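You operate a simulated robot arm through the tools that you are given. There is no shell and no other tool.

You are at the controls of a simulated two-armed robot. One attempt, no reset.

Task
Scald the blue cup in the steel pot.
Fine: switch the stove on; pot lid on the round mat meanwhile, on for the pot cycle; wait for DONE and leave the cup inside.

It is judged by the outcome, as a careful person would: the job done as asked, and still so three seconds after it is handed in. It fails if anything else is knocked over, pushed out of place, dropped, spilled or broken. Lids that push on must go on centred and level and be pressed home; caps that screw on are set level and turned clockwise until they are tight.

Robot
Two 7-joint arms with fingered hands on one trunk that stands fixed in place. Base frame: the origin is at the foot of the trunk, x ahead of it, y to its left, z up. Units: mm, degrees, N and s.
The left shoulder is at [70, 142, 1189], the right one opposite. With the tool pointing down near the work surface each hand reaches from about 100 to 780 mm from the base axis, measured 20 degrees to its own side. Payload 3.6 kg a hand.
Tool frame (each hand has its own): the origin (TCP) lies between the finger pads and is the grasp point; the fingertips stand 25 mm ahead of it; z points along the fingers, y is the line along which they close. The gripper opens to 88 mm; its body begins 29 mm behind the TCP. The gripper is a hand of 5 fingers: y runs from the thumb to the fingers, the wrist lies at [-13, -97, -162] in the tool frame, and closing takes about 1.5 s.
Orientation is that of the tool frame in the base frame, as a unit quaternion [x, y, z, w]. With the fingers straight down and the wrist toward the robot, the tool's x, y and z point along [0, 1, 0], [1, 0, 0] and [0, 0, -1] of the base frame.

Tools
- The arms move only by the tool play_rows. It takes "left_deltas", "right_deltas" or both (then of equal length, played together; a hand with none holds still); each is a list of rows, each a list of 6 numbers: the shift along the tool's x, y, z in cm, then the turn, a rotation vector about the tool's x, y, z in degrees. In form: [[x, y, z, rx, ry, rz], ...]. A call has 1 to 20 rows; each row shifts and turns the commanded pose from where the row before left it, along the tool's axes as they then stand. "left_gripper" and "right_gripper" are, for a hand that has rows, the opening, from 0 (shut) to 1 (fully open), set as the call begins (left out, the last holds). A row lasts 0.2 s, in which the tool goes at most 50 mm and 8.6 degrees; a call with a longer step from one row to the next is refused whole, and so is a gripper value outside its range. A pose out of reach is approached as far as the arm can. The call stops where the force on the tool passes 40 N (or 10 N more than at its start, if that is more) or the arm is blocked; 0.2 s more then pass. Each finger travels about 72 mm/s and halts on what it meets, pressing with about 33 N; the grip force reading is that of the motor and also rises with nothing between the fingers. The clock runs only during rows and for 0.2 s after the last one: add rows that do not move to give the fingers time. The reply holds the time, the measured pose of the TCP, the force on the tool along the base axes, the opening and the grip force, in the units named above and with some noise, with the torque about the TCP (base axes, N m) and any sound that the robot's microphone picked up.
- Cameras (640 x 400 px; columns grow to the right, rows downward): "scene" is now at [124.4, 49.9, 1420.3]; the picture's right is [0.56, -0.83, 0.00], its down [-0.46, -0.31, -0.83] and it looks along [0.69, 0.47, -0.56] (base axes); focal length 292 px, centre (320, 200). "left" rides on the left gripper at [-59, -79, -105] in its tool frame; the picture's right is [-0.73, -0.32, 0.61], its down [0.62, -0.68, 0.38] and it looks along [0.29, 0.66, 0.70] (tool axes); focal length 234 px, centre (320, 200). "right" rides on the right gripper at [59, -79, -105] in its tool frame; the picture's right is [-0.73, 0.32, -0.61], its down [-0.62, -0.68, 0.38] and it looks along [-0.29, 0.66, 0.70] (tool axes); focal length 234 px, centre (320, 200). There is no depth. A picture from a camera that has moved, and an enlarged one, comes with that camera's place and axes in the base frame and with its lens.
- capture(camera): a new picture of that camera. It takes no simulated time.
- move_column(by): slides the trunk up (or, below 0, down) by that many mm; the arms and the scene camera ride with it, the base frame stays. It gives what a move gives, with no picture.
- set_fingers(index, middle, ring, little, thumb_bend, thumb_turn, hand): sets how far each is bent, from 0 (flat) to 1 (curled in); at 0.3 the hand is open as for a grip, at 0.7 the pads meet at the TCP. One left out holds its place. A second passes; each finger stops where it meets its share of the squeeze, and holds until it gets a number again. A gripper value or a shape takes the hand back. It gives what a move gives, with no picture; readings hold the bend of each and the force on index, middle, ring, little, thumb and palm. thumb_turn goes from beside the hand (0) to across from the fingers (1), as for a grip.
- grasp_type(shape, hand): the hand has 5 fingers and takes this shape, open, in about a second: jaw (thumb against the fingers, like two jaws); tri (thumb and two fingers); tip (a fingertip pinch); poke (one finger out to press); point (the index stretched); flat (the hand flat); cup (the hand cupped); fist (a fist). The gripper value then closes the fingers along that shape, each until it touches; the sizes above hold for jaw. It gives what a move gives, with no picture.
- pan_tilt(pan, tilt): turns the head with the scene camera to pan (to the left, within 86 degrees either way) and tilt (down, from -29 to 69), counted from straight ahead of the robot. It gives what a move gives.
- close_up(camera, box): a new picture of the part [left, top, right, bottom] of that camera's present view, enlarged. It takes no simulated time.
- close_job(): hands the job in; it is judged then, once.

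Nothing tells you positions but the pictures and the camera data. Unless the task says otherwise, let go and move clear before handing in.

The tools are called as a command line: name --argument value ..., lists and objects as JSON in quotes. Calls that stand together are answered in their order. play_rows: Moves the arms, as the interface text tells. Its arguments: {"type":"object","properties":{"left_deltas":{"type":"array","items":{"type":"array","items":{"type":"number"}}},"left_gripper":{"type":"number"},"right_deltas":{"type":"array","items":{"type":"array","items":{"type":"number"}}},"right_gripper":{"type":"number"}},"required":[]} The other tools are called the same way: move_column (by) moves the trunk up or down; grasp_type (shape, hand) gives the hand a shape; set_fingers (index, middle, ring, little, thumb_bend, thumb_turn, hand) moves the fingers one by one; pan_tilt (pan, tilt) turns the head that bears the scene camera; capture (camera) takes a picture; close_up (camera, box) takes an enlarged picture of a part of a camera's view; close_job () hands the job in.

At the start:

```text
t: 0.0
left_eef_pos: [361.7, 437.9, 1251.4]
left_ee_rot: [0.707, 0.707, 0.0, -0.001]
left_wrist_force: [-0.1, -0.1, 0.0]
left_wrist_torque: [-0.03, 0.0, -0.01]
left_grip_width: 87.9
left_gripper_force: 0.0
left_shape: jaw
left_bend: [0.3, 0.3, 0.3, 0.3, 0.3, 0.98]
left_finger forces: [0.1, 0.0, 0.0, 0.1, 0.0, 0.0]
right_eef_pos: [561.5, 12.1, 1252.0]
right_ee_rot: [0.708, 0.707, 0.0, 0.0]
right_wrist_force: [-0.6, -0.3, 0.0]
right_wrist_torque: [0.0, -0.02, 0.02]
right_grip_width: 88.0
right_gripper_force: 0.1
right_shape: jaw
right_bend: [0.3, 0.3, 0.3, 0.3, 0.3, 0.98]
right_finger forces: [0.0, 0.1, 0.0, 0.1, 0.1, 0.0]
trunk travel left (down, up): [-725.0, 215.0]
head pan, tilt (commanded): [34.1, 33.8]
```

scene: 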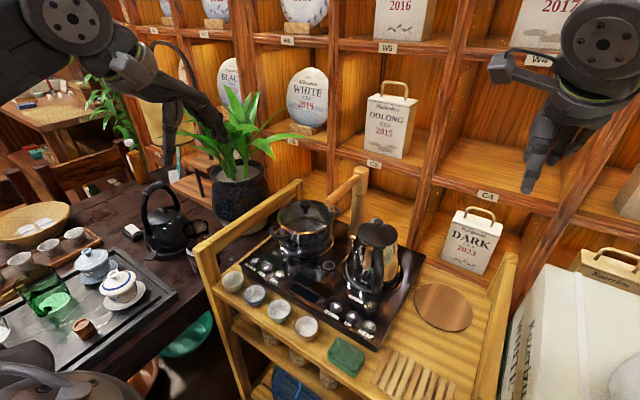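
right: 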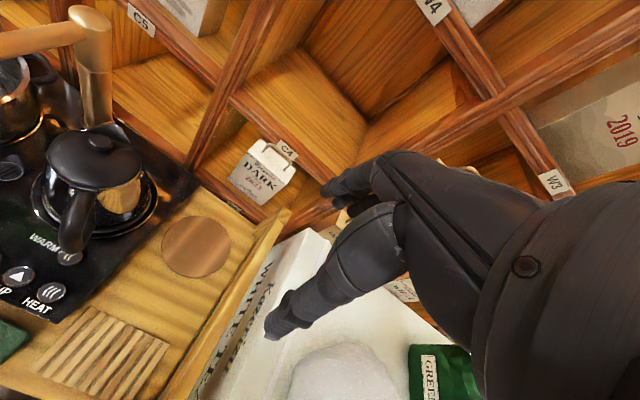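
left: 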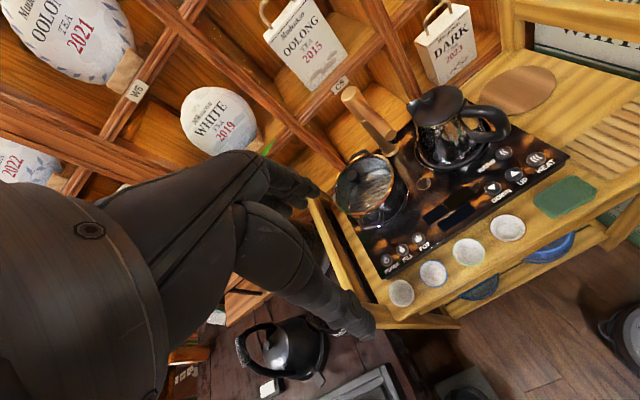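

I see a bamboo tea cart with a two-zone induction stove (a pot with glass lid at the left, a kettle at the right), a row of small cups, a green cloth, a round mat and a slatted rack. I'll look closer before moving.

close_up --camera "scene" --box '[200, 180, 360, 280]'

close_up --camera "scene" --box '[200, 260, 360, 360]'

close_up --camera "scene" --box '[320, 240, 520, 365]'

close_up --camera "left" --box '[320, 140, 576, 300]'

```text
4.00 times, centred on (280, 230) of scene
camera zoom: at [124.4, 49.9, 1420.3], right [0.56, -0.83, 0.0], down [-0.46, -0.31, -0.83], along [0.69, 0.47, -0.56], focal length 1167 px, centre (480, 80)
```

zoom: 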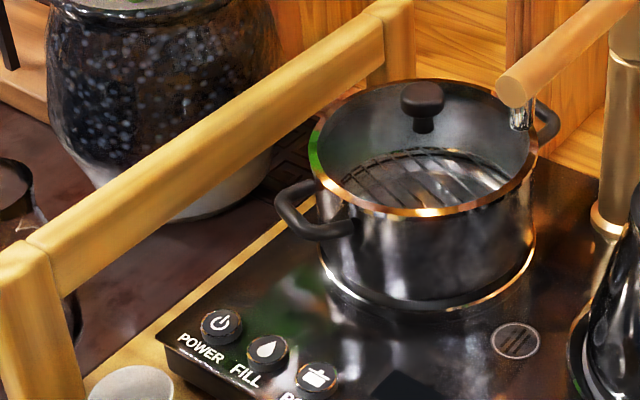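

```text
4.00 times, centred on (280, 310) of scene
camera zoom: at [124.4, 49.9, 1420.3], right [0.56, -0.83, 0.0], down [-0.46, -0.31, -0.83], along [0.69, 0.47, -0.56], focal length 1167 px, centre (480, -240)
```

zoom: 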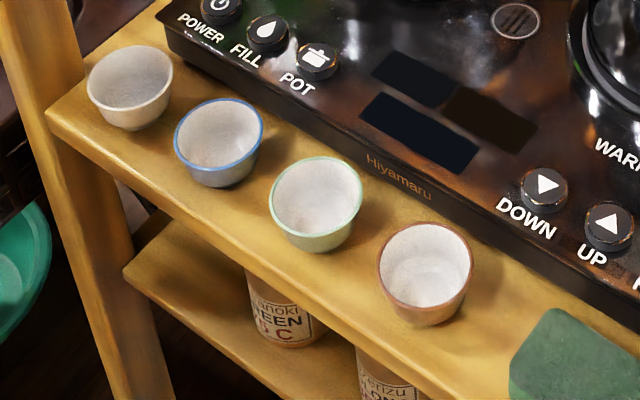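

```text
3.20 times, centred on (420, 302) of scene
camera zoom: at [124.4, 49.9, 1420.3], right [0.56, -0.83, 0.0], down [-0.46, -0.31, -0.83], along [0.69, 0.47, -0.56], focal length 934 px, centre (0, -128)
```

zoom: 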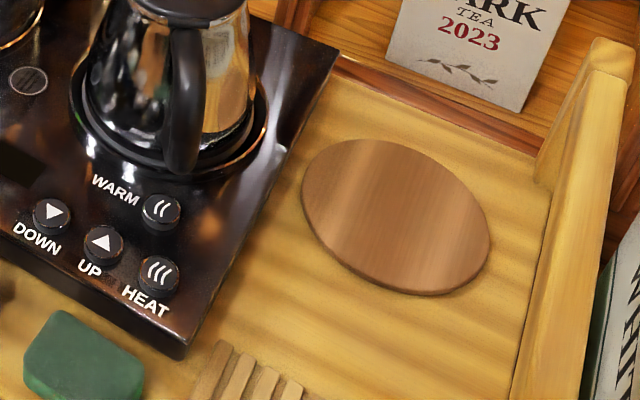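

```text
2.50 times, centred on (448, 220) of left
camera zoom: at [283.4, 376.8, 1356.1], right [-0.32, -0.73, -0.61], down [-0.68, 0.62, -0.38], along [0.66, 0.29, -0.7], focal length 585 px, centre (0, 150)
```

zoom: 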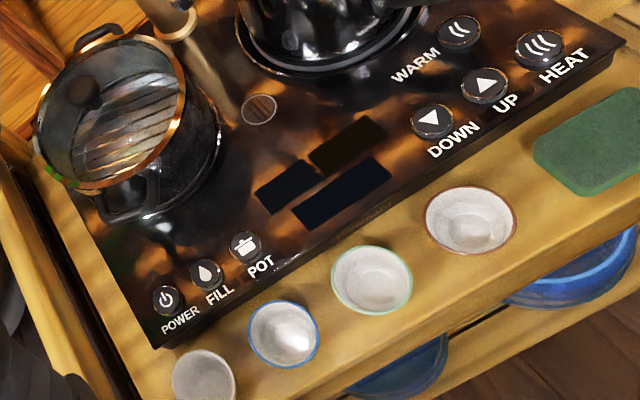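

The pot has a glass lid with a knob and a rack inside, and a swing tap stands beside it. I'll zoom in on the tap and the lid from the hand cameras to fix positions.

close_up --camera "left" --box '[320, 80, 448, 160]'

close_up --camera "left" --box '[320, 140, 448, 220]'

close_up --camera "right" --box '[0, 0, 160, 100]'

close_up --camera "scene" --box '[270, 150, 400, 231]'

```text
5.00 times, centred on (384, 120) of left
camera zoom: at [283.4, 376.8, 1356.1], right [-0.32, -0.73, -0.61], down [-0.68, 0.62, -0.38], along [0.66, 0.29, -0.7], focal length 1171 px, centre (0, 600)
```

zoom: 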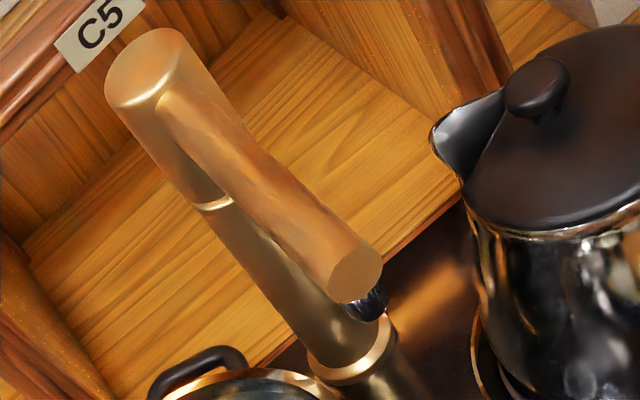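

```text
5.00 times, centred on (384, 180) of left
camera zoom: at [283.4, 376.8, 1356.1], right [-0.32, -0.73, -0.61], down [-0.68, 0.62, -0.38], along [0.66, 0.29, -0.7], focal length 1171 px, centre (0, 300)
```

zoom: 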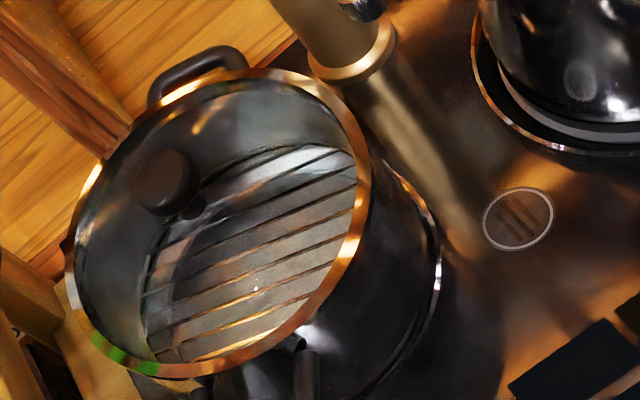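

```text
4.00 times, centred on (80, 50) of right
camera zoom: at [481.5, 70.6, 1357.1], right [0.32, -0.73, 0.61], down [-0.68, -0.62, -0.38], along [0.66, -0.29, -0.7], focal length 937 px, centre (1280, 800)
```

zoom: 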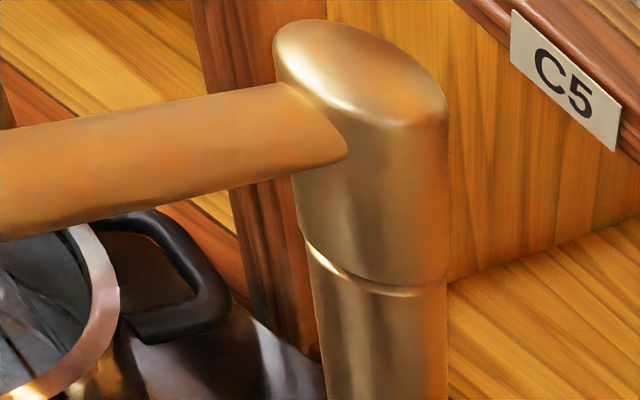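

```text
4.92 times, centred on (335, 190) of scene
camera zoom: at [124.4, 49.9, 1420.3], right [0.56, -0.83, 0.0], down [-0.46, -0.31, -0.83], along [0.69, 0.47, -0.56], focal length 1437 px, centre (246, 247)
```

zoom: 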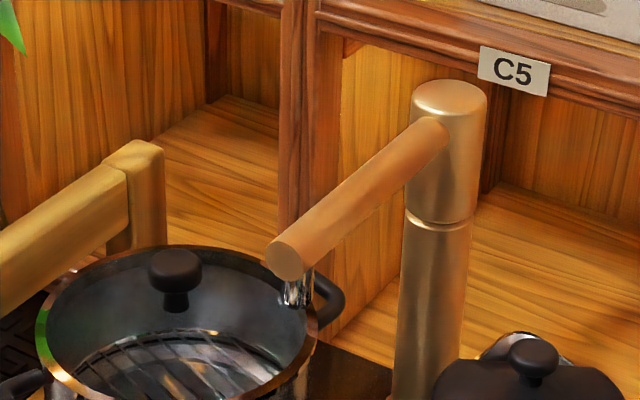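

Triangulating: the buttons POWER/FILL/POT lie near x≈484, y≈499/457/417, z≈859. The lid knob is near (631, 439, 975), the mat near (660, 50), the blue‑rimmed cup near (414, 434), and the tap is parked at y≈335. I'll put the left hand in a poke shape and check where its fingertip is.

grasp_type --hand "left" --shape "poke"

pan_tilt --pan 45 --tilt 30

capture --camera "left"

capture --camera "scene"

```text
t: 0.9
left_eef_pos: [362.5, 437.1, 1252.9]
left_ee_rot: [0.707, 0.707, -0.001, 0.001]
left_wrist_force: [0.6, 0.0, 0.9]
left_wrist_torque: [-0.01, -0.01, 0.03]
left_grip_width: 0.0
left_gripper_force: 0.1
left_shape: poke
left_bend: [0.7, 0.7, 0.99, 0.99, 1.0, 1.0]
left_finger forces: [0.1, 0.1, 0.0, 0.1, 0.0, 0.0]
right_eef_pos: [561.1, 10.3, 1252.5]
right_ee_rot: [0.708, 0.707, 0.001, 0.001]
right_wrist_force: [-0.1, 0.1, -0.3]
right_wrist_torque: [-0.03, 0.01, -0.01]
right_grip_width: 87.7
right_gripper_force: 0.1
right_shape: jaw
right_bend: [0.3, 0.3, 0.3, 0.3, 0.3, 0.98]
right_finger forces: [0.1, 0.1, 0.1, 0.0, 0.0, 0.0]
trunk travel left (down, up): [-725.0, 215.0]
head pan, tilt (commanded): [34.1, 33.8]
```

```text
t: 1.6
left_eef_pos: [361.8, 437.4, 1251.2]
left_ee_rot: [0.707, 0.707, 0.0, 0.001]
left_wrist_force: [-0.4, -0.5, 0.5]
left_wrist_torque: [0.0, 0.01, 0.01]
left_grip_width: 0.0
left_gripper_force: 0.1
left_shape: poke
left_bend: [0.7, 0.7, 0.99, 0.99, 1.0, 1.0]
left_finger forces: [0.1, 0.0, 0.1, 0.1, 0.0, 0.0]
right_eef_pos: [561.3, 11.8, 1252.2]
right_ee_rot: [0.707, 0.707, 0.0, 0.001]
right_wrist_force: [-0.4, -0.3, -0.2]
right_wrist_torque: [0.0, 0.04, 0.02]
right_grip_width: 87.6
right_gripper_force: 0.0
right_shape: jaw
right_bend: [0.3, 0.3, 0.3, 0.3, 0.3, 0.98]
right_finger forces: [0.0, 0.1, 0.0, 0.1, 0.1, 0.0]
trunk travel left (down, up): [-725.0, 215.0]
head pan, tilt (commanded): [45.0, 30.0]
```

```text
taken
camera left: at [283.4, 376.8, 1356.1], right [-0.32, -0.73, -0.61], down [-0.68, 0.62, -0.38], along [0.66, 0.29, -0.7], focal length 234 px, centre (320, 200)
```

left: 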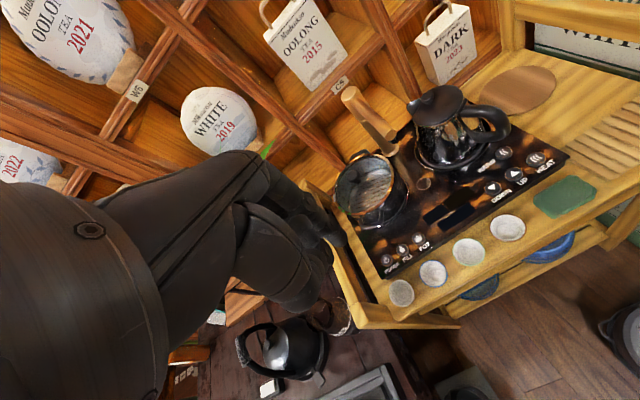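

```text
taken
camera scene: at [115.0, 64.1, 1426.3], right [0.71, -0.71, 0.0], down [-0.35, -0.35, -0.87], along [0.61, 0.61, -0.5], focal length 292 px, centre (320, 200)
```

scene: 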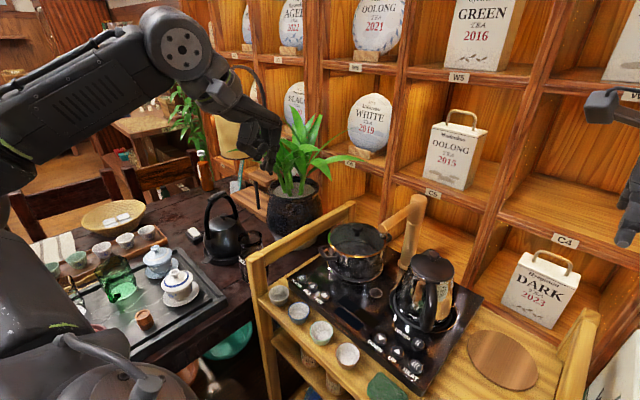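

close_up --camera "scene" --box '[30, 200, 222, 320]'

close_up --camera "scene" --box '[200, 70, 328, 150]'

close_up --camera "scene" --box '[240, 200, 440, 325]'

close_up --camera "scene" --box '[240, 270, 400, 370]'

```text
3.33 times, centred on (126, 260) of scene
camera zoom: at [115.0, 64.1, 1426.3], right [0.71, -0.71, 0.0], down [-0.35, -0.35, -0.87], along [0.61, 0.61, -0.5], focal length 973 px, centre (967, 0)
```

zoom: 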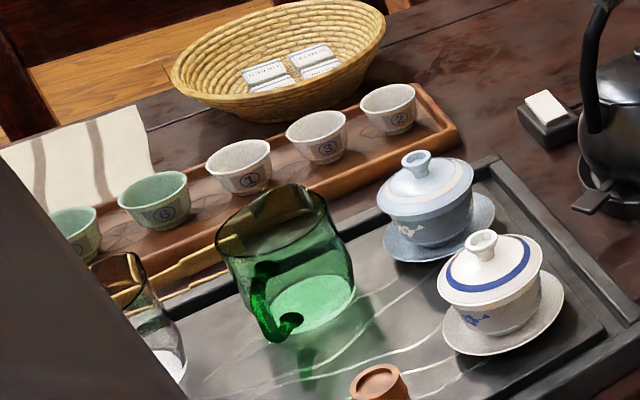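

```text
5.00 times, centred on (264, 110) of scene
camera zoom: at [115.0, 64.1, 1426.3], right [0.71, -0.71, 0.0], down [-0.35, -0.35, -0.87], along [0.61, 0.61, -0.5], focal length 1459 px, centre (600, 650)
```

zoom: 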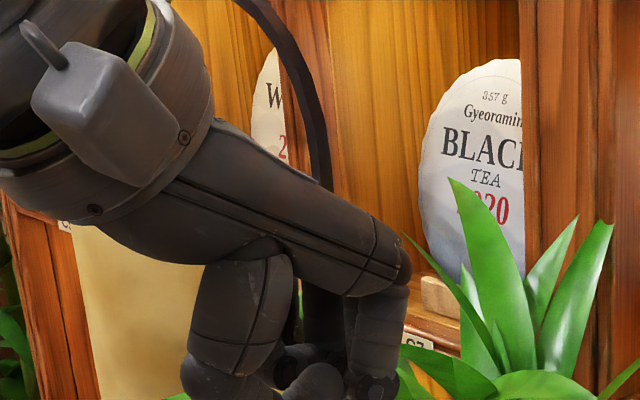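

```text
3.20 times, centred on (340, 262) of scene
camera zoom: at [115.0, 64.1, 1426.3], right [0.71, -0.71, 0.0], down [-0.35, -0.35, -0.87], along [0.61, 0.61, -0.5], focal length 934 px, centre (256, 0)
```

zoom: 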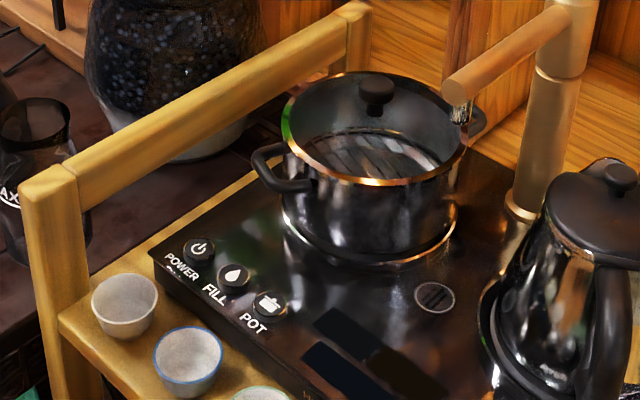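

```text
4.00 times, centred on (320, 320) of scene
camera zoom: at [115.0, 64.1, 1426.3], right [0.71, -0.71, 0.0], down [-0.35, -0.35, -0.87], along [0.61, 0.61, -0.5], focal length 1167 px, centre (320, -280)
```

zoom: 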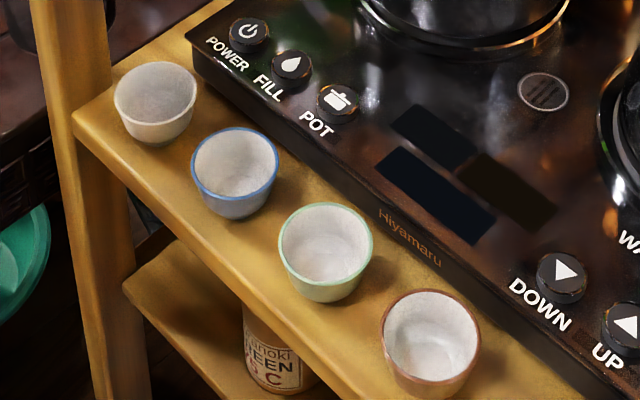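

The blue‑rimmed cup is the second from the left, and the rail of the cart stands left of POWER at about z≈950, so the hand needs care there. I'll try the "point" shape and see where the index tip sits.

grasp_type --hand "left" --shape "point"

pan_tilt --pan 50 --tilt 25

close_up --camera "scene" --box '[160, 40, 360, 165]'

capture --camera "left"

```text
t: 2.5
left_eef_pos: [361.2, 436.7, 1252.6]
left_ee_rot: [0.707, 0.707, 0.0, 0.0]
left_wrist_force: [0.0, -0.1, 0.0]
left_wrist_torque: [-0.01, 0.0, 0.02]
left_grip_width: 0.0
left_gripper_force: 0.0
left_shape: point
left_bend: [0.2, 1.0, 1.0, 1.0, 0.98, 0.88]
left_finger forces: [0.0, 0.0, 0.0, 0.1, 0.0, 0.1]
right_eef_pos: [560.5, 11.7, 1251.1]
right_ee_rot: [0.708, 0.706, 0.0, 0.0]
right_wrist_force: [-0.6, 0.8, -0.1]
right_wrist_torque: [0.01, 0.03, 0.0]
right_grip_width: 87.8
right_gripper_force: 0.0
right_shape: jaw
right_bend: [0.3, 0.3, 0.3, 0.3, 0.3, 0.98]
right_finger forces: [0.0, 0.0, 0.0, 0.0, 0.1, 0.0]
trunk travel left (down, up): [-725.0, 215.0]
head pan, tilt (commanded): [45.0, 30.0]
```

```text
t: 3.2
left_eef_pos: [363.0, 436.1, 1251.5]
left_ee_rot: [0.707, 0.707, 0.0, 0.001]
left_wrist_force: [0.5, -0.7, 0.5]
left_wrist_torque: [0.01, -0.02, 0.03]
left_grip_width: 0.0
left_gripper_force: 0.1
left_shape: point
left_bend: [0.2, 1.0, 1.0, 1.0, 0.98, 0.88]
left_finger forces: [0.1, 0.0, 0.0, 0.0, 0.1, 0.0]
right_eef_pos: [560.9, 10.9, 1251.7]
right_ee_rot: [0.708, 0.706, 0.001, 0.001]
right_wrist_force: [-0.1, 0.2, -0.2]
right_wrist_torque: [-0.02, 0.0, -0.01]
right_grip_width: 87.6
right_gripper_force: 0.1
right_shape: jaw
right_bend: [0.3, 0.3, 0.3, 0.3, 0.3, 0.98]
right_finger forces: [0.1, 0.1, 0.0, 0.0, 0.0, 0.0]
trunk travel left (down, up): [-725.0, 215.0]
head pan, tilt (commanded): [50.0, 25.0]
```

```text
3.20 times, centred on (260, 102) of scene
camera zoom: at [110.2, 70.8, 1434.2], right [0.77, -0.64, 0.0], down [-0.27, -0.32, -0.91], along [0.58, 0.69, -0.42], focal length 934 px, centre (512, 512)
```

zoom: 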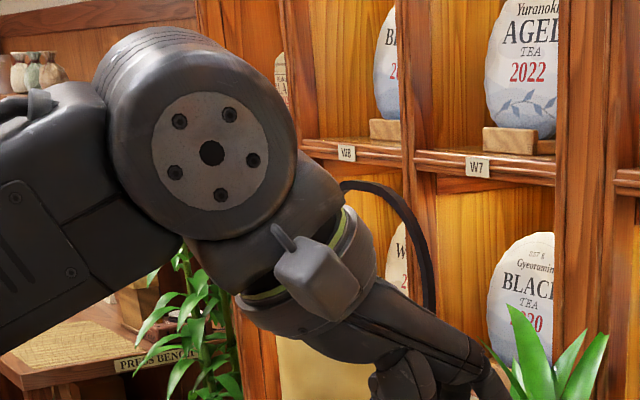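

```text
taken
camera left: at [283.4, 376.9, 1356.1], right [-0.32, -0.73, -0.61], down [-0.68, 0.62, -0.38], along [0.66, 0.29, -0.7], focal length 234 px, centre (320, 200)
```

left: 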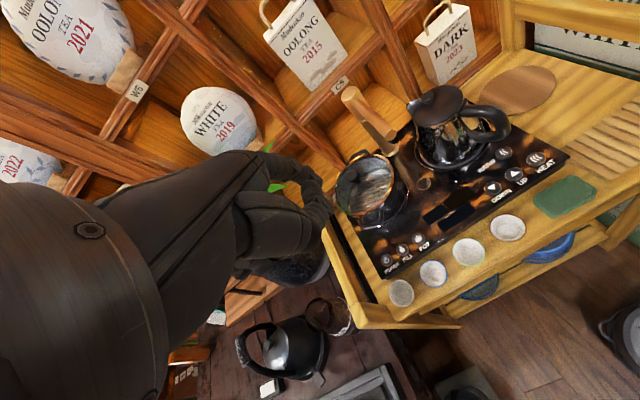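

I'll bring the left hand into clear view of the head camera, in free air above the front of the cart, to measure the fingertip.

play_rows --left_deltas '[[-3.0, 1.5, 2.2, 0, 0, 0], [-3.0, 1.5, 2.2, 0, 0, 0], [-3.0, 1.5, 2.2, 0, 0, 0], [-3.0, 1.5, 2.2, 0, 0, 0], [0, 0, 0, 0, 0, 0]]'

pan_tilt --pan 38 --tilt 36

capture --camera "scene"

capture --camera "left"

capture --camera "right"

```text
t: 4.4
left_eef_pos: [422.9, 317.3, 1163.7]
left_ee_rot: [0.707, 0.707, 0.0, 0.001]
left_wrist_force: [-1.0, 0.4, -0.2]
left_wrist_torque: [-0.01, 0.0, -0.02]
left_grip_width: 0.1
left_gripper_force: 0.1
left_shape: point
left_bend: [0.2, 1.0, 1.0, 1.0, 0.98, 0.88]
left_finger forces: [0.0, 0.1, 0.1, 0.0, 0.0, 0.0]
right_eef_pos: [561.4, 11.6, 1250.9]
right_ee_rot: [0.708, 0.707, 0.0, 0.001]
right_wrist_force: [-0.6, 0.2, 0.3]
right_wrist_torque: [0.01, -0.01, 0.01]
right_grip_width: 87.7
right_gripper_force: 0.1
right_shape: jaw
right_bend: [0.3, 0.3, 0.3, 0.3, 0.3, 0.98]
right_finger forces: [0.0, 0.1, 0.0, 0.0, 0.1, 0.0]
trunk travel left (down, up): [-725.0, 215.0]
head pan, tilt (commanded): [50.0, 25.0]
```

```text
t: 5.1
left_eef_pos: [423.3, 317.3, 1164.6]
left_ee_rot: [0.707, 0.708, 0.0, 0.0]
left_wrist_force: [1.1, -0.1, -0.5]
left_wrist_torque: [-0.02, 0.0, -0.01]
left_grip_width: 0.0
left_gripper_force: 0.0
left_shape: point
left_bend: [0.2, 1.0, 1.0, 1.0, 0.98, 0.88]
left_finger forces: [0.1, 0.0, 0.1, 0.0, 0.1, 0.0]
right_eef_pos: [561.2, 11.0, 1251.1]
right_ee_rot: [0.707, 0.707, 0.001, 0.001]
right_wrist_force: [0.2, 0.5, 1.1]
right_wrist_torque: [-0.01, 0.0, 0.03]
right_grip_width: 88.1
right_gripper_force: 0.0
right_shape: jaw
right_bend: [0.3, 0.3, 0.3, 0.3, 0.3, 0.98]
right_finger forces: [0.0, 0.0, 0.0, 0.1, 0.1, 0.0]
trunk travel left (down, up): [-725.0, 215.0]
head pan, tilt (commanded): [38.0, 36.0]
```

```text
taken
camera scene: at [119.8, 54.3, 1417.0], right [0.62, -0.79, 0.0], down [-0.46, -0.36, -0.81], along [0.64, 0.5, -0.59], focal length 292 px, centre (320, 200)
```

scene: 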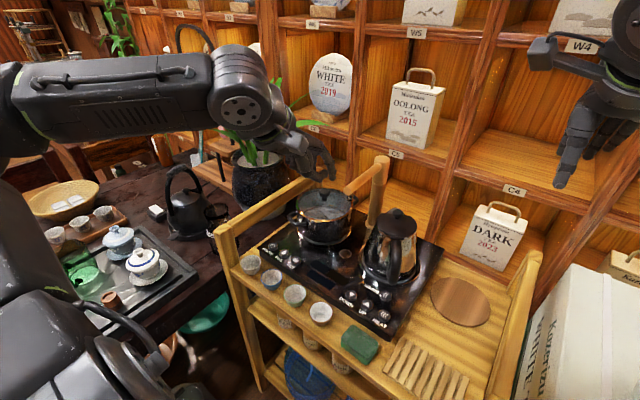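

```text
taken
camera left: at [344.0, 257.2, 1268.3], right [-0.32, -0.73, -0.61], down [-0.68, 0.62, -0.38], along [0.66, 0.29, -0.7], focal length 234 px, centre (320, 200)
```

left: 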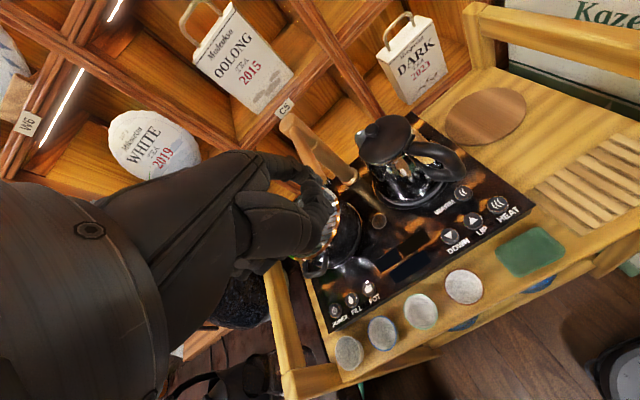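

```text
taken
camera right: at [481.4, 70.8, 1357.1], right [0.32, -0.73, 0.61], down [-0.68, -0.62, -0.38], along [0.66, -0.29, -0.7], focal length 234 px, centre (320, 200)
```

right: 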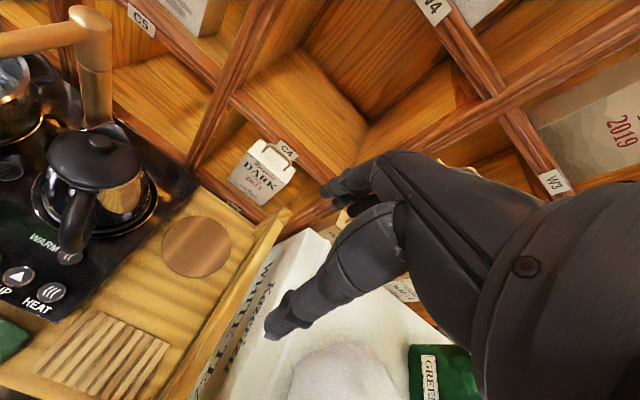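

close_up --camera "scene" --box '[230, 100, 358, 180]'

close_up --camera "left" --box '[200, 120, 392, 240]'

close_up --camera "left" --box '[256, 240, 416, 340]'

```text
5.00 times, centred on (294, 140) of scene
camera zoom: at [119.8, 54.3, 1417.0], right [0.62, -0.79, 0.0], down [-0.46, -0.36, -0.81], along [0.64, 0.5, -0.59], focal length 1459 px, centre (450, 500)
```

zoom: 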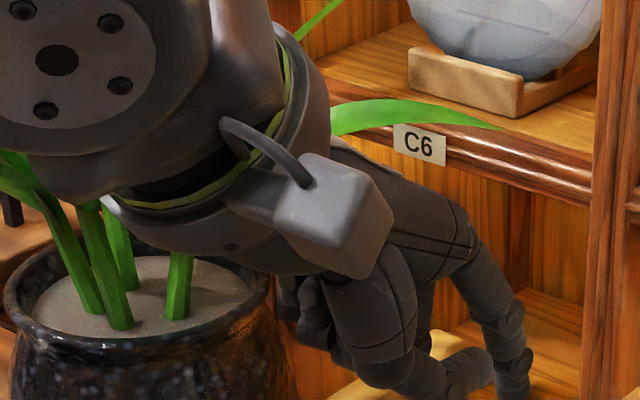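

```text
3.33 times, centred on (296, 180) of left
camera zoom: at [344.0, 257.2, 1268.3], right [-0.32, -0.73, -0.61], down [-0.68, 0.62, -0.38], along [0.66, 0.29, -0.7], focal length 781 px, centre (400, 267)
```

zoom: 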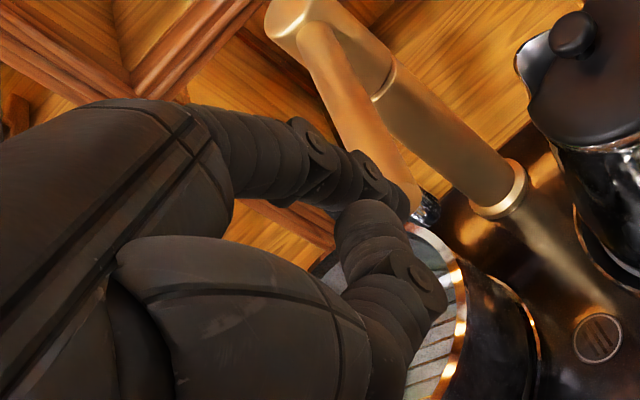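

```text
4.00 times, centred on (336, 290) of left
camera zoom: at [344.0, 257.2, 1268.3], right [-0.32, -0.73, -0.61], down [-0.68, 0.62, -0.38], along [0.66, 0.29, -0.7], focal length 937 px, centre (256, -160)
```

zoom: 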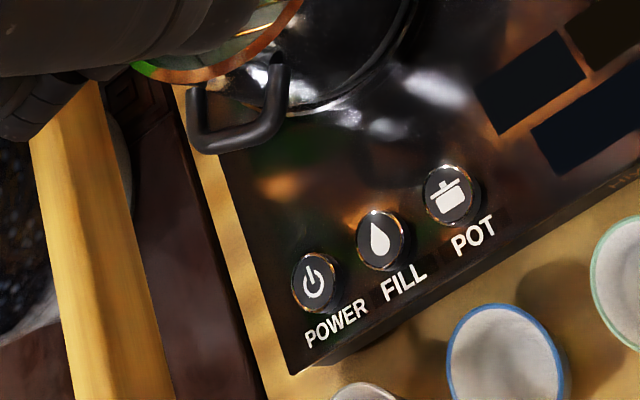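

close_up --camera "scene" --box '[270, 130, 366, 190]'

close_up --camera "left" --box '[280, 150, 360, 200]'

```text
6.67 times, centred on (318, 160) of scene
camera zoom: at [119.8, 54.3, 1417.0], right [0.62, -0.79, 0.0], down [-0.46, -0.36, -0.81], along [0.64, 0.5, -0.59], focal length 1946 px, centre (333, 467)
```

zoom: 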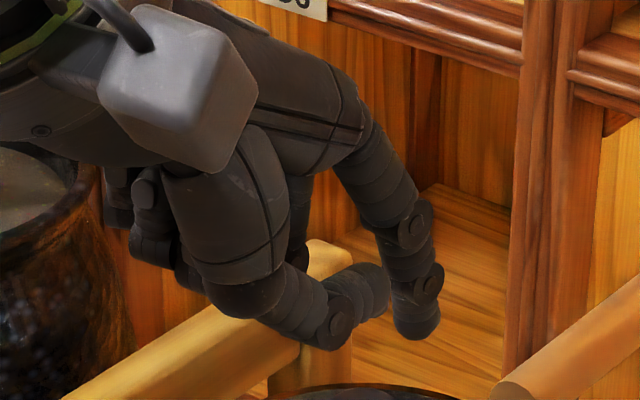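

```text
8.00 times, centred on (320, 175) of left
camera zoom: at [344.0, 257.2, 1268.3], right [-0.32, -0.73, -0.61], down [-0.68, 0.62, -0.38], along [0.66, 0.29, -0.7], focal length 1873 px, centre (320, 400)
```

zoom: 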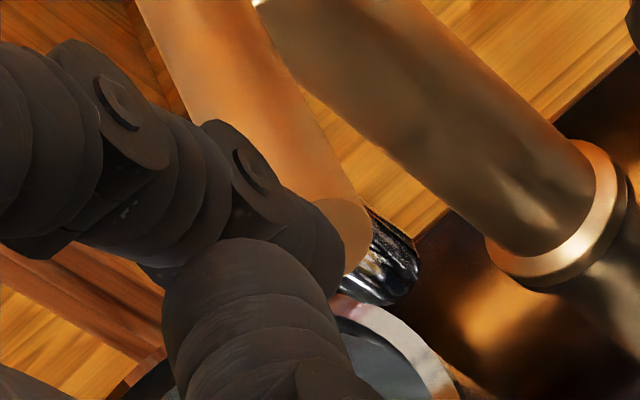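

The index sits on the hand's right, about tool (-17, 46, 15), with the thumb almost as low as its tip. I'll tuck the thumb aside and straighten the index so only that finger leads.

set_fingers --hand "left" --index 0.1 --middle 1 --ring 1 --little 1 --thumb_bend 0.6 --thumb_turn 0

close_up --camera "scene" --box '[230, 100, 390, 200]'

close_up --camera "left" --box '[240, 120, 400, 220]'

```text
t: 6.1
left_eef_pos: [423.2, 318.0, 1163.1]
left_ee_rot: [0.708, 0.707, 0.0, 0.0]
left_wrist_force: [-0.1, -0.3, -0.6]
left_wrist_torque: [-0.02, -0.02, 0.0]
left_grip_width: 93.6
left_gripper_force: 0.0
left_shape: fingers
left_bend: [0.1, 1.0, 1.0, 1.0, 0.6, 0.0]
left_finger forces: [0.0, 0.0, 0.0, 0.0, 0.0, 0.0]
right_eef_pos: [560.6, 11.8, 1251.8]
right_ee_rot: [0.708, 0.706, 0.001, 0.001]
right_wrist_force: [0.6, -1.3, 0.3]
right_wrist_torque: [0.01, 0.01, 0.03]
right_grip_width: 87.7
right_gripper_force: 0.0
right_shape: jaw
right_bend: [0.3, 0.3, 0.3, 0.3, 0.3, 0.98]
right_finger forces: [0.0, 0.1, 0.0, 0.1, 0.0, 0.0]
trunk travel left (down, up): [-725.0, 215.0]
head pan, tilt (commanded): [38.0, 36.0]
```

```text
4.00 times, centred on (310, 150) of scene
camera zoom: at [120.0, 54.1, 1417.0], right [0.62, -0.79, 0.0], down [-0.46, -0.36, -0.81], along [0.64, 0.5, -0.59], focal length 1167 px, centre (360, 400)
```

zoom: 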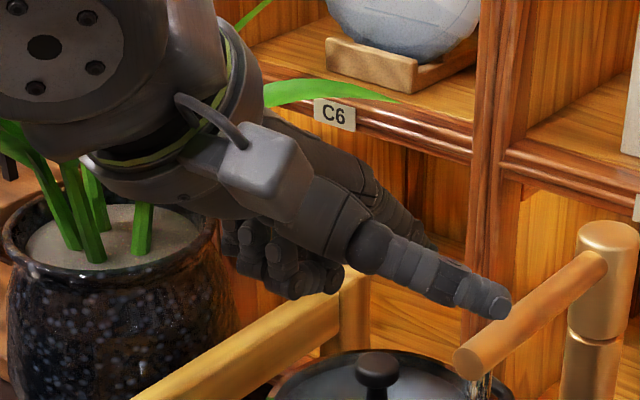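

```text
4.00 times, centred on (320, 170) of left
camera zoom: at [344.1, 257.1, 1268.2], right [-0.32, -0.73, -0.61], down [-0.68, 0.62, -0.38], along [0.66, 0.29, -0.7], focal length 937 px, centre (320, 320)
```

zoom: 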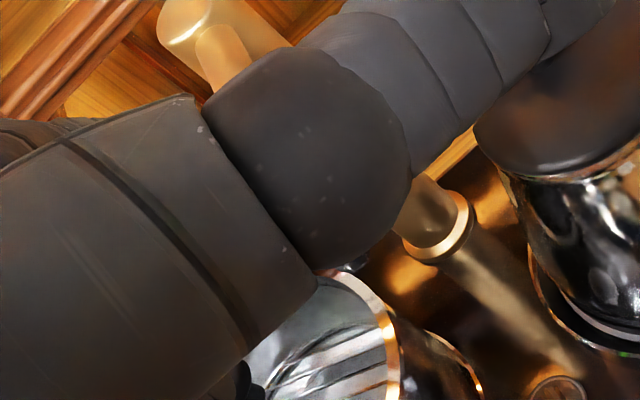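

grasp_type --hand "left" --shape "poke"

close_up --camera "scene" --box '[230, 100, 390, 200]'

close_up --camera "left" --box '[240, 120, 400, 220]'

```text
t: 7.0
left_eef_pos: [423.5, 316.5, 1163.7]
left_ee_rot: [0.707, 0.707, 0.0, 0.0]
left_wrist_force: [0.2, 0.2, 0.1]
left_wrist_torque: [0.02, -0.01, -0.02]
left_grip_width: 0.0
left_gripper_force: 0.0
left_shape: poke
left_bend: [0.7, 0.7, 0.99, 0.99, 1.0, 1.0]
left_finger forces: [0.0, 0.1, 0.1, 0.0, 0.1, 0.0]
right_eef_pos: [561.6, 10.7, 1251.7]
right_ee_rot: [0.707, 0.707, 0.0, 0.0]
right_wrist_force: [0.2, 0.0, -0.3]
right_wrist_torque: [0.01, 0.01, -0.04]
right_grip_width: 87.9
right_gripper_force: 0.1
right_shape: jaw
right_bend: [0.3, 0.3, 0.3, 0.3, 0.3, 0.98]
right_finger forces: [0.0, 0.0, 0.1, 0.0, 0.1, 0.1]
trunk travel left (down, up): [-725.0, 215.0]
head pan, tilt (commanded): [38.0, 36.0]
```

```text
4.00 times, centred on (310, 150) of scene
camera zoom: at [120.0, 54.1, 1417.0], right [0.62, -0.79, 0.0], down [-0.46, -0.36, -0.81], along [0.64, 0.5, -0.59], focal length 1167 px, centre (360, 400)
```

zoom: 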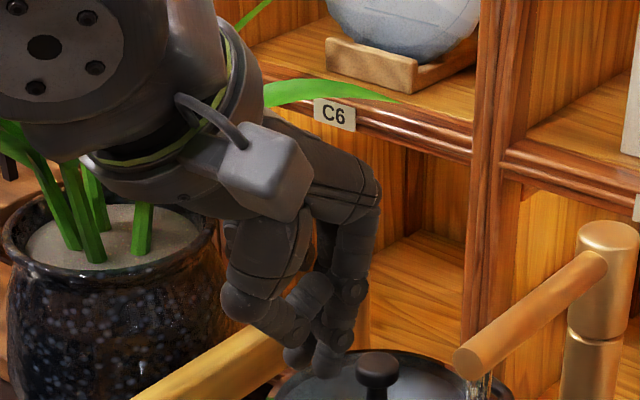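

```text
4.00 times, centred on (320, 170) of left
camera zoom: at [344.1, 257.0, 1268.3], right [-0.32, -0.73, -0.61], down [-0.68, 0.62, -0.38], along [0.66, 0.29, -0.7], focal length 937 px, centre (320, 320)
```

zoom: 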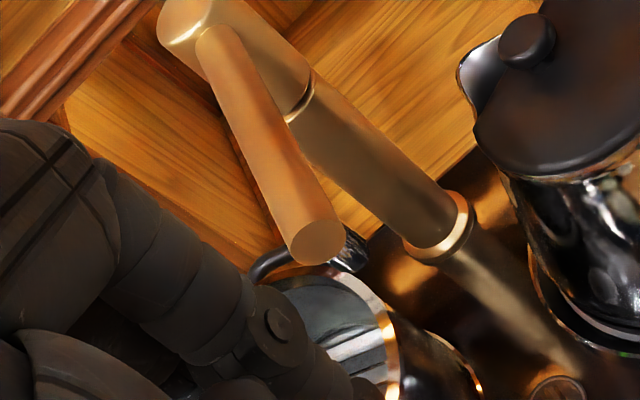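

The poke shape puts the paired index/middle tips almost straight below the grasp point, with the thumb well up. I'll tilt the hand slightly away from the rail and the pot handle, and hover over POWER to check alignment.

play_rows --left_deltas '[[0, 0, 0, -5, 6, 0], [0, 0, 0, -5, 6, 0], [1.82, 0.1, 3.81, 0, 0, 0], [1.82, 0.1, 3.81, 0, 0, 0], [1.82, 0.1, 3.81, 0, 0, 0], [1.82, 0.1, 3.81, 0, 0, 0], [1.82, 0.1, 3.81, 0, 0, 0], [1.82, 0.1, 3.81, 0, 0, 0], [1.82, 0.1, 3.81, 0, 0, 0], [0, 0, 0, 0, 0, 0]]'

close_up --camera "scene" --box '[200, 180, 360, 280]'

capture --camera "left"

```text
t: 9.2
left_eef_pos: [473.1, 496.5, 934.5]
left_ee_rot: [0.7, 0.701, 0.135, -0.012]
left_wrist_force: [0.8, -0.3, -0.1]
left_wrist_torque: [-0.01, -0.01, -0.02]
left_grip_width: 0.0
left_gripper_force: 0.1
left_shape: poke
left_bend: [0.7, 0.7, 0.99, 0.99, 1.0, 1.0]
left_finger forces: [0.0, 0.1, 0.0, 0.0, 0.1, 0.0]
right_eef_pos: [560.5, 10.1, 1252.7]
right_ee_rot: [0.707, 0.707, 0.001, 0.0]
right_wrist_force: [0.1, 0.1, 0.0]
right_wrist_torque: [0.0, -0.04, -0.03]
right_grip_width: 87.7
right_gripper_force: 0.1
right_shape: jaw
right_bend: [0.3, 0.3, 0.3, 0.3, 0.3, 0.98]
right_finger forces: [0.0, 0.0, 0.0, 0.0, 0.0, 0.0]
trunk travel left (down, up): [-725.0, 215.0]
head pan, tilt (commanded): [38.0, 36.0]
```

```text
4.00 times, centred on (280, 230) of scene
camera zoom: at [119.5, 53.4, 1417.0], right [0.62, -0.79, 0.0], down [-0.46, -0.36, -0.81], along [0.64, 0.5, -0.59], focal length 1167 px, centre (480, 80)
```

zoom: 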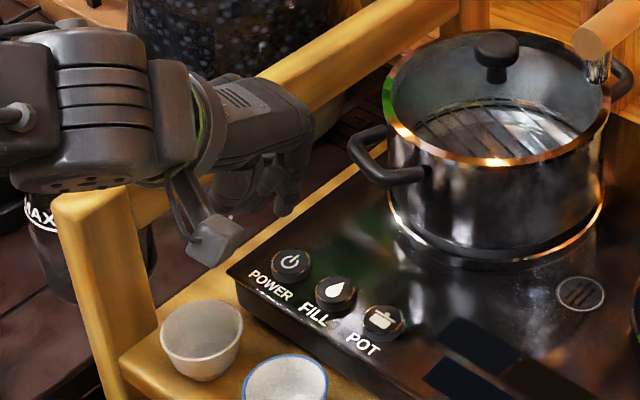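

```text
taken
camera left: at [378.3, 416.8, 1008.9], right [-0.2, -0.58, -0.79], down [-0.62, 0.7, -0.36], along [0.76, 0.42, -0.5], focal length 234 px, centre (320, 200)
```

left: 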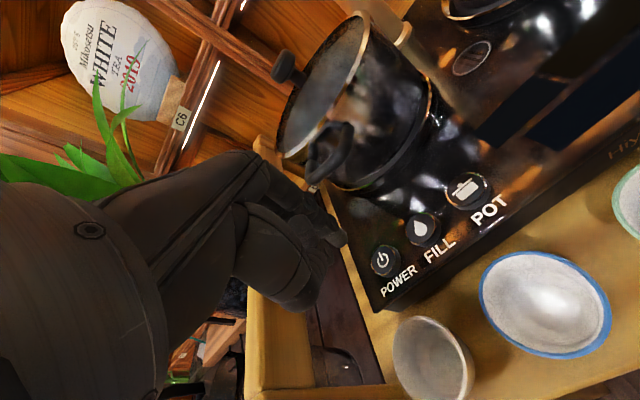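

The index tip is about 50 mm above and just short of POWER, aligned to within a few mm. I'll descend to just above the button and look again.

play_rows --left_deltas '[[-0.32, -0.2, 1.97, 0, 0, 0], [-0.32, -0.2, 1.97, 0, 0, 0], [0, 0, 0, 0, 0, 0]]'

close_up --camera "scene" --box '[230, 200, 326, 260]'

close_up --camera "left" --box '[280, 180, 440, 280]'

```text
t: 10.0
left_eef_pos: [476.0, 497.7, 893.7]
left_ee_rot: [0.701, 0.7, 0.135, -0.013]
left_wrist_force: [0.4, 0.1, -0.8]
left_wrist_torque: [-0.02, 0.0, -0.01]
left_grip_width: 0.0
left_gripper_force: 0.0
left_shape: poke
left_bend: [0.7, 0.7, 0.99, 0.99, 1.0, 1.0]
left_finger forces: [0.0, 0.0, 0.0, 0.0, 0.1, 0.1]
right_eef_pos: [561.2, 10.5, 1251.8]
right_ee_rot: [0.708, 0.707, 0.0, 0.001]
right_wrist_force: [-0.6, -0.8, -1.1]
right_wrist_torque: [-0.03, -0.01, -0.01]
right_grip_width: 87.5
right_gripper_force: 0.1
right_shape: jaw
right_bend: [0.3, 0.3, 0.3, 0.3, 0.3, 0.98]
right_finger forces: [0.1, 0.1, 0.0, 0.0, 0.0, 0.0]
trunk travel left (down, up): [-725.0, 215.0]
head pan, tilt (commanded): [38.0, 36.0]
```

```text
6.67 times, centred on (278, 230) of scene
camera zoom: at [119.7, 53.9, 1417.0], right [0.62, -0.79, 0.0], down [-0.46, -0.36, -0.81], along [0.64, 0.5, -0.59], focal length 1946 px, centre (600, 0)
```

zoom: 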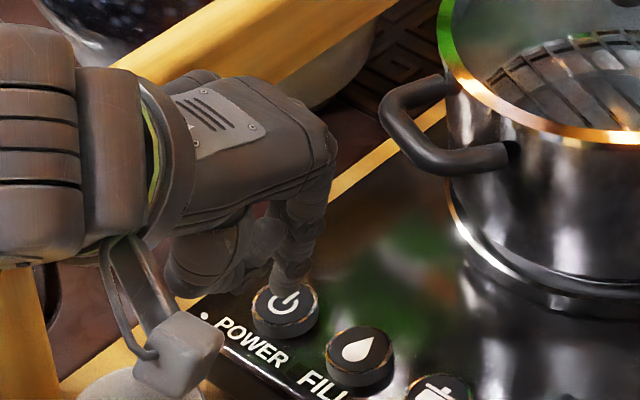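

```text
4.00 times, centred on (360, 230) of left
camera zoom: at [381.6, 418.9, 968.7], right [-0.2, -0.58, -0.79], down [-0.62, 0.7, -0.36], along [0.76, 0.42, -0.5], focal length 937 px, centre (160, 80)
```

zoom: 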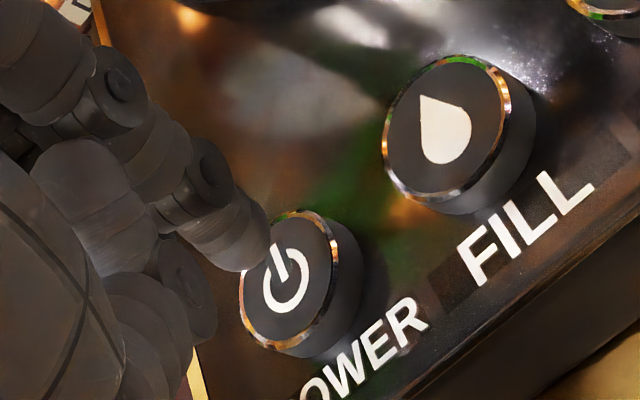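

The tip is about 10 mm above the POWER button, on line to land on its centre. I'll press down in small steps.

play_rows --left_deltas '[[-0.062, -0.052, 0.289, 0, 0, 0], [-0.062, -0.052, 0.289, 0, 0, 0], [-0.062, -0.052, 0.289, 0, 0, 0], [-0.041, -0.034, 0.193, 0, 0, 0]]'

close_up --camera "scene" --box '[230, 200, 390, 300]'

```text
t: 11.0
left_eef_pos: [476.7, 497.5, 883.6]
left_ee_rot: [0.7, 0.701, 0.135, -0.011]
left_wrist_force: [0.8, -0.5, -0.4]
left_wrist_torque: [0.0, 0.02, 0.0]
left_grip_width: 0.0
left_gripper_force: 0.1
left_shape: poke
left_bend: [0.7, 0.7, 0.99, 0.99, 1.0, 1.0]
left_finger forces: [0.0, 0.0, 0.1, 0.0, 0.0, 0.1]
right_eef_pos: [561.4, 11.3, 1252.4]
right_ee_rot: [0.708, 0.706, 0.0, 0.001]
right_wrist_force: [-0.5, 0.2, 0.0]
right_wrist_torque: [0.02, -0.03, 0.03]
right_grip_width: 87.8
right_gripper_force: 0.0
right_shape: jaw
right_bend: [0.3, 0.3, 0.3, 0.3, 0.3, 0.98]
right_finger forces: [0.0, 0.0, 0.0, 0.0, 0.1, 0.0]
trunk travel left (down, up): [-725.0, 215.0]
head pan, tilt (commanded): [38.0, 36.0]
```

```text
4.00 times, centred on (310, 250) of scene
camera zoom: at [120.0, 54.2, 1417.0], right [0.62, -0.79, 0.0], down [-0.46, -0.36, -0.81], along [0.64, 0.5, -0.59], focal length 1167 px, centre (360, 0)
```

zoom: 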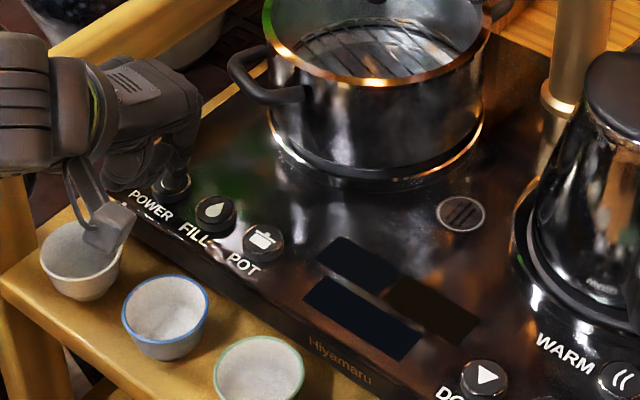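

play_rows --left_deltas '[[-0.041, -0.034, 0.193, 0, 0, 0], [-0.041, -0.034, 0.193, 0, 0, 0], [0, 0, 0, 0, 0, 0]]'

close_up --camera "scene" --box '[230, 200, 390, 300]'

close_up --camera "left" --box '[280, 180, 440, 280]'

```text
t: 11.8
left_eef_pos: [475.5, 498.9, 879.4]
left_ee_rot: [0.7, 0.701, 0.135, -0.012]
left_wrist_force: [0.5, 0.6, -0.2]
left_wrist_torque: [0.04, -0.03, 0.03]
left_grip_width: 0.0
left_gripper_force: 0.0
left_shape: poke
left_bend: [0.7, 0.7, 0.99, 0.99, 1.0, 1.0]
left_finger forces: [0.0, 0.1, 0.0, 0.0, 0.1, 0.0]
right_eef_pos: [560.1, 10.8, 1253.4]
right_ee_rot: [0.708, 0.706, 0.002, 0.001]
right_wrist_force: [-0.4, -0.2, -0.2]
right_wrist_torque: [-0.01, -0.03, 0.03]
right_grip_width: 87.4
right_gripper_force: 0.0
right_shape: jaw
right_bend: [0.3, 0.3, 0.3, 0.3, 0.3, 0.98]
right_finger forces: [0.0, 0.0, 0.0, 0.0, 0.1, 0.1]
trunk travel left (down, up): [-725.0, 215.0]
head pan, tilt (commanded): [38.0, 36.0]
```

```text
4.00 times, centred on (310, 250) of scene
camera zoom: at [119.9, 54.1, 1417.0], right [0.62, -0.79, 0.0], down [-0.46, -0.36, -0.81], along [0.64, 0.5, -0.59], focal length 1167 px, centre (360, 0)
```

zoom: 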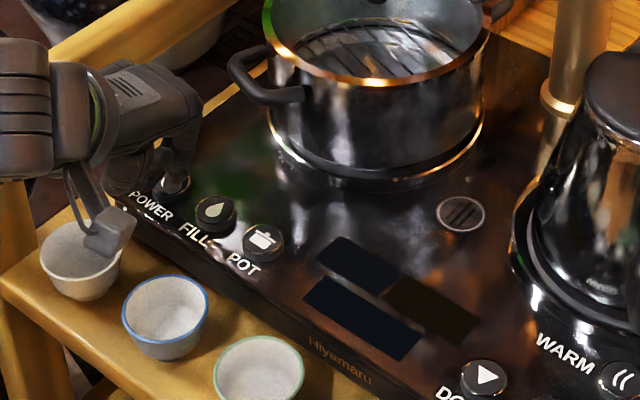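

```text
4.00 times, centred on (360, 230) of left
camera zoom: at [381.6, 419.5, 954.1], right [-0.2, -0.58, -0.79], down [-0.62, 0.7, -0.36], along [0.76, 0.42, -0.5], focal length 937 px, centre (160, 80)
```

zoom: 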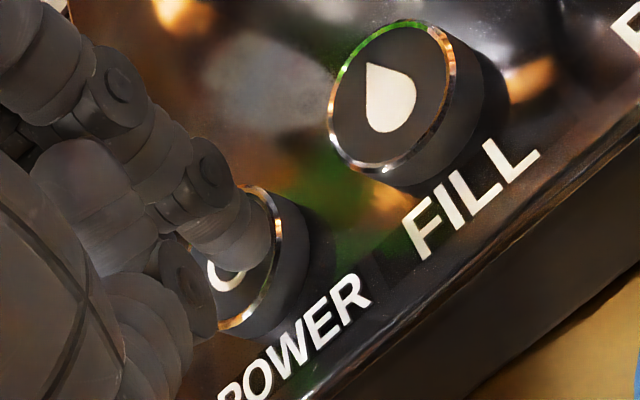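

play_rows --left_deltas '[[-0.041, -0.034, 0.193, 0, 0, 0], [-0.041, -0.034, 0.193, 0, 0, 0], [0, 0, 0, 0, 0, 0]]'

close_up --camera "scene" --box '[230, 200, 390, 300]'

close_up --camera "left" --box '[280, 180, 440, 280]'

```text
t: 12.6
left_eef_pos: [475.7, 498.0, 876.4]
left_ee_rot: [0.7, 0.701, 0.135, -0.013]
left_wrist_force: [-0.4, 0.6, -0.1]
left_wrist_torque: [0.03, -0.04, 0.03]
left_grip_width: 0.0
left_gripper_force: 0.0
left_shape: poke
left_bend: [0.7, 0.7, 0.99, 0.99, 1.0, 1.0]
left_finger forces: [0.0, 0.1, 0.0, 0.0, 0.1, 0.0]
right_eef_pos: [561.4, 11.5, 1251.5]
right_ee_rot: [0.708, 0.706, 0.0, 0.001]
right_wrist_force: [0.2, 0.9, -0.6]
right_wrist_torque: [0.01, -0.01, 0.0]
right_grip_width: 87.8
right_gripper_force: 0.0
right_shape: jaw
right_bend: [0.3, 0.3, 0.3, 0.3, 0.3, 0.98]
right_finger forces: [0.0, 0.0, 0.0, 0.1, 0.0, 0.0]
trunk travel left (down, up): [-725.0, 215.0]
head pan, tilt (commanded): [38.0, 36.0]
```

```text
4.00 times, centred on (310, 250) of scene
camera zoom: at [120.0, 54.1, 1417.0], right [0.62, -0.79, 0.0], down [-0.46, -0.36, -0.81], along [0.64, 0.5, -0.59], focal length 1167 px, centre (360, 0)
```

zoom: 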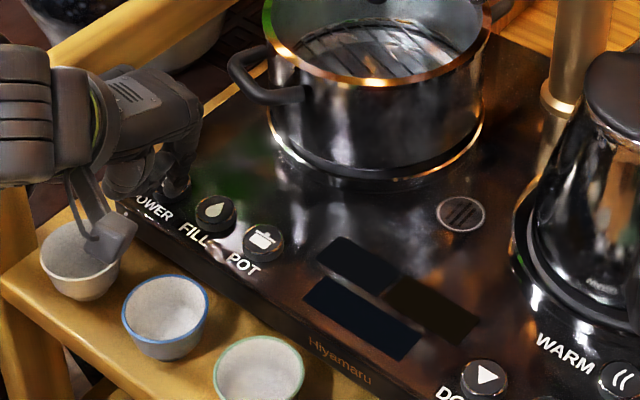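

```text
4.00 times, centred on (360, 230) of left
camera zoom: at [381.4, 419.3, 950.4], right [-0.2, -0.58, -0.79], down [-0.62, 0.7, -0.36], along [0.76, 0.42, -0.5], focal length 937 px, centre (160, 80)
```

zoom: 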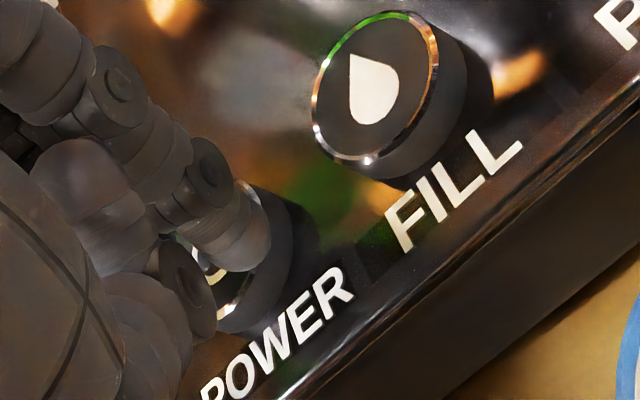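

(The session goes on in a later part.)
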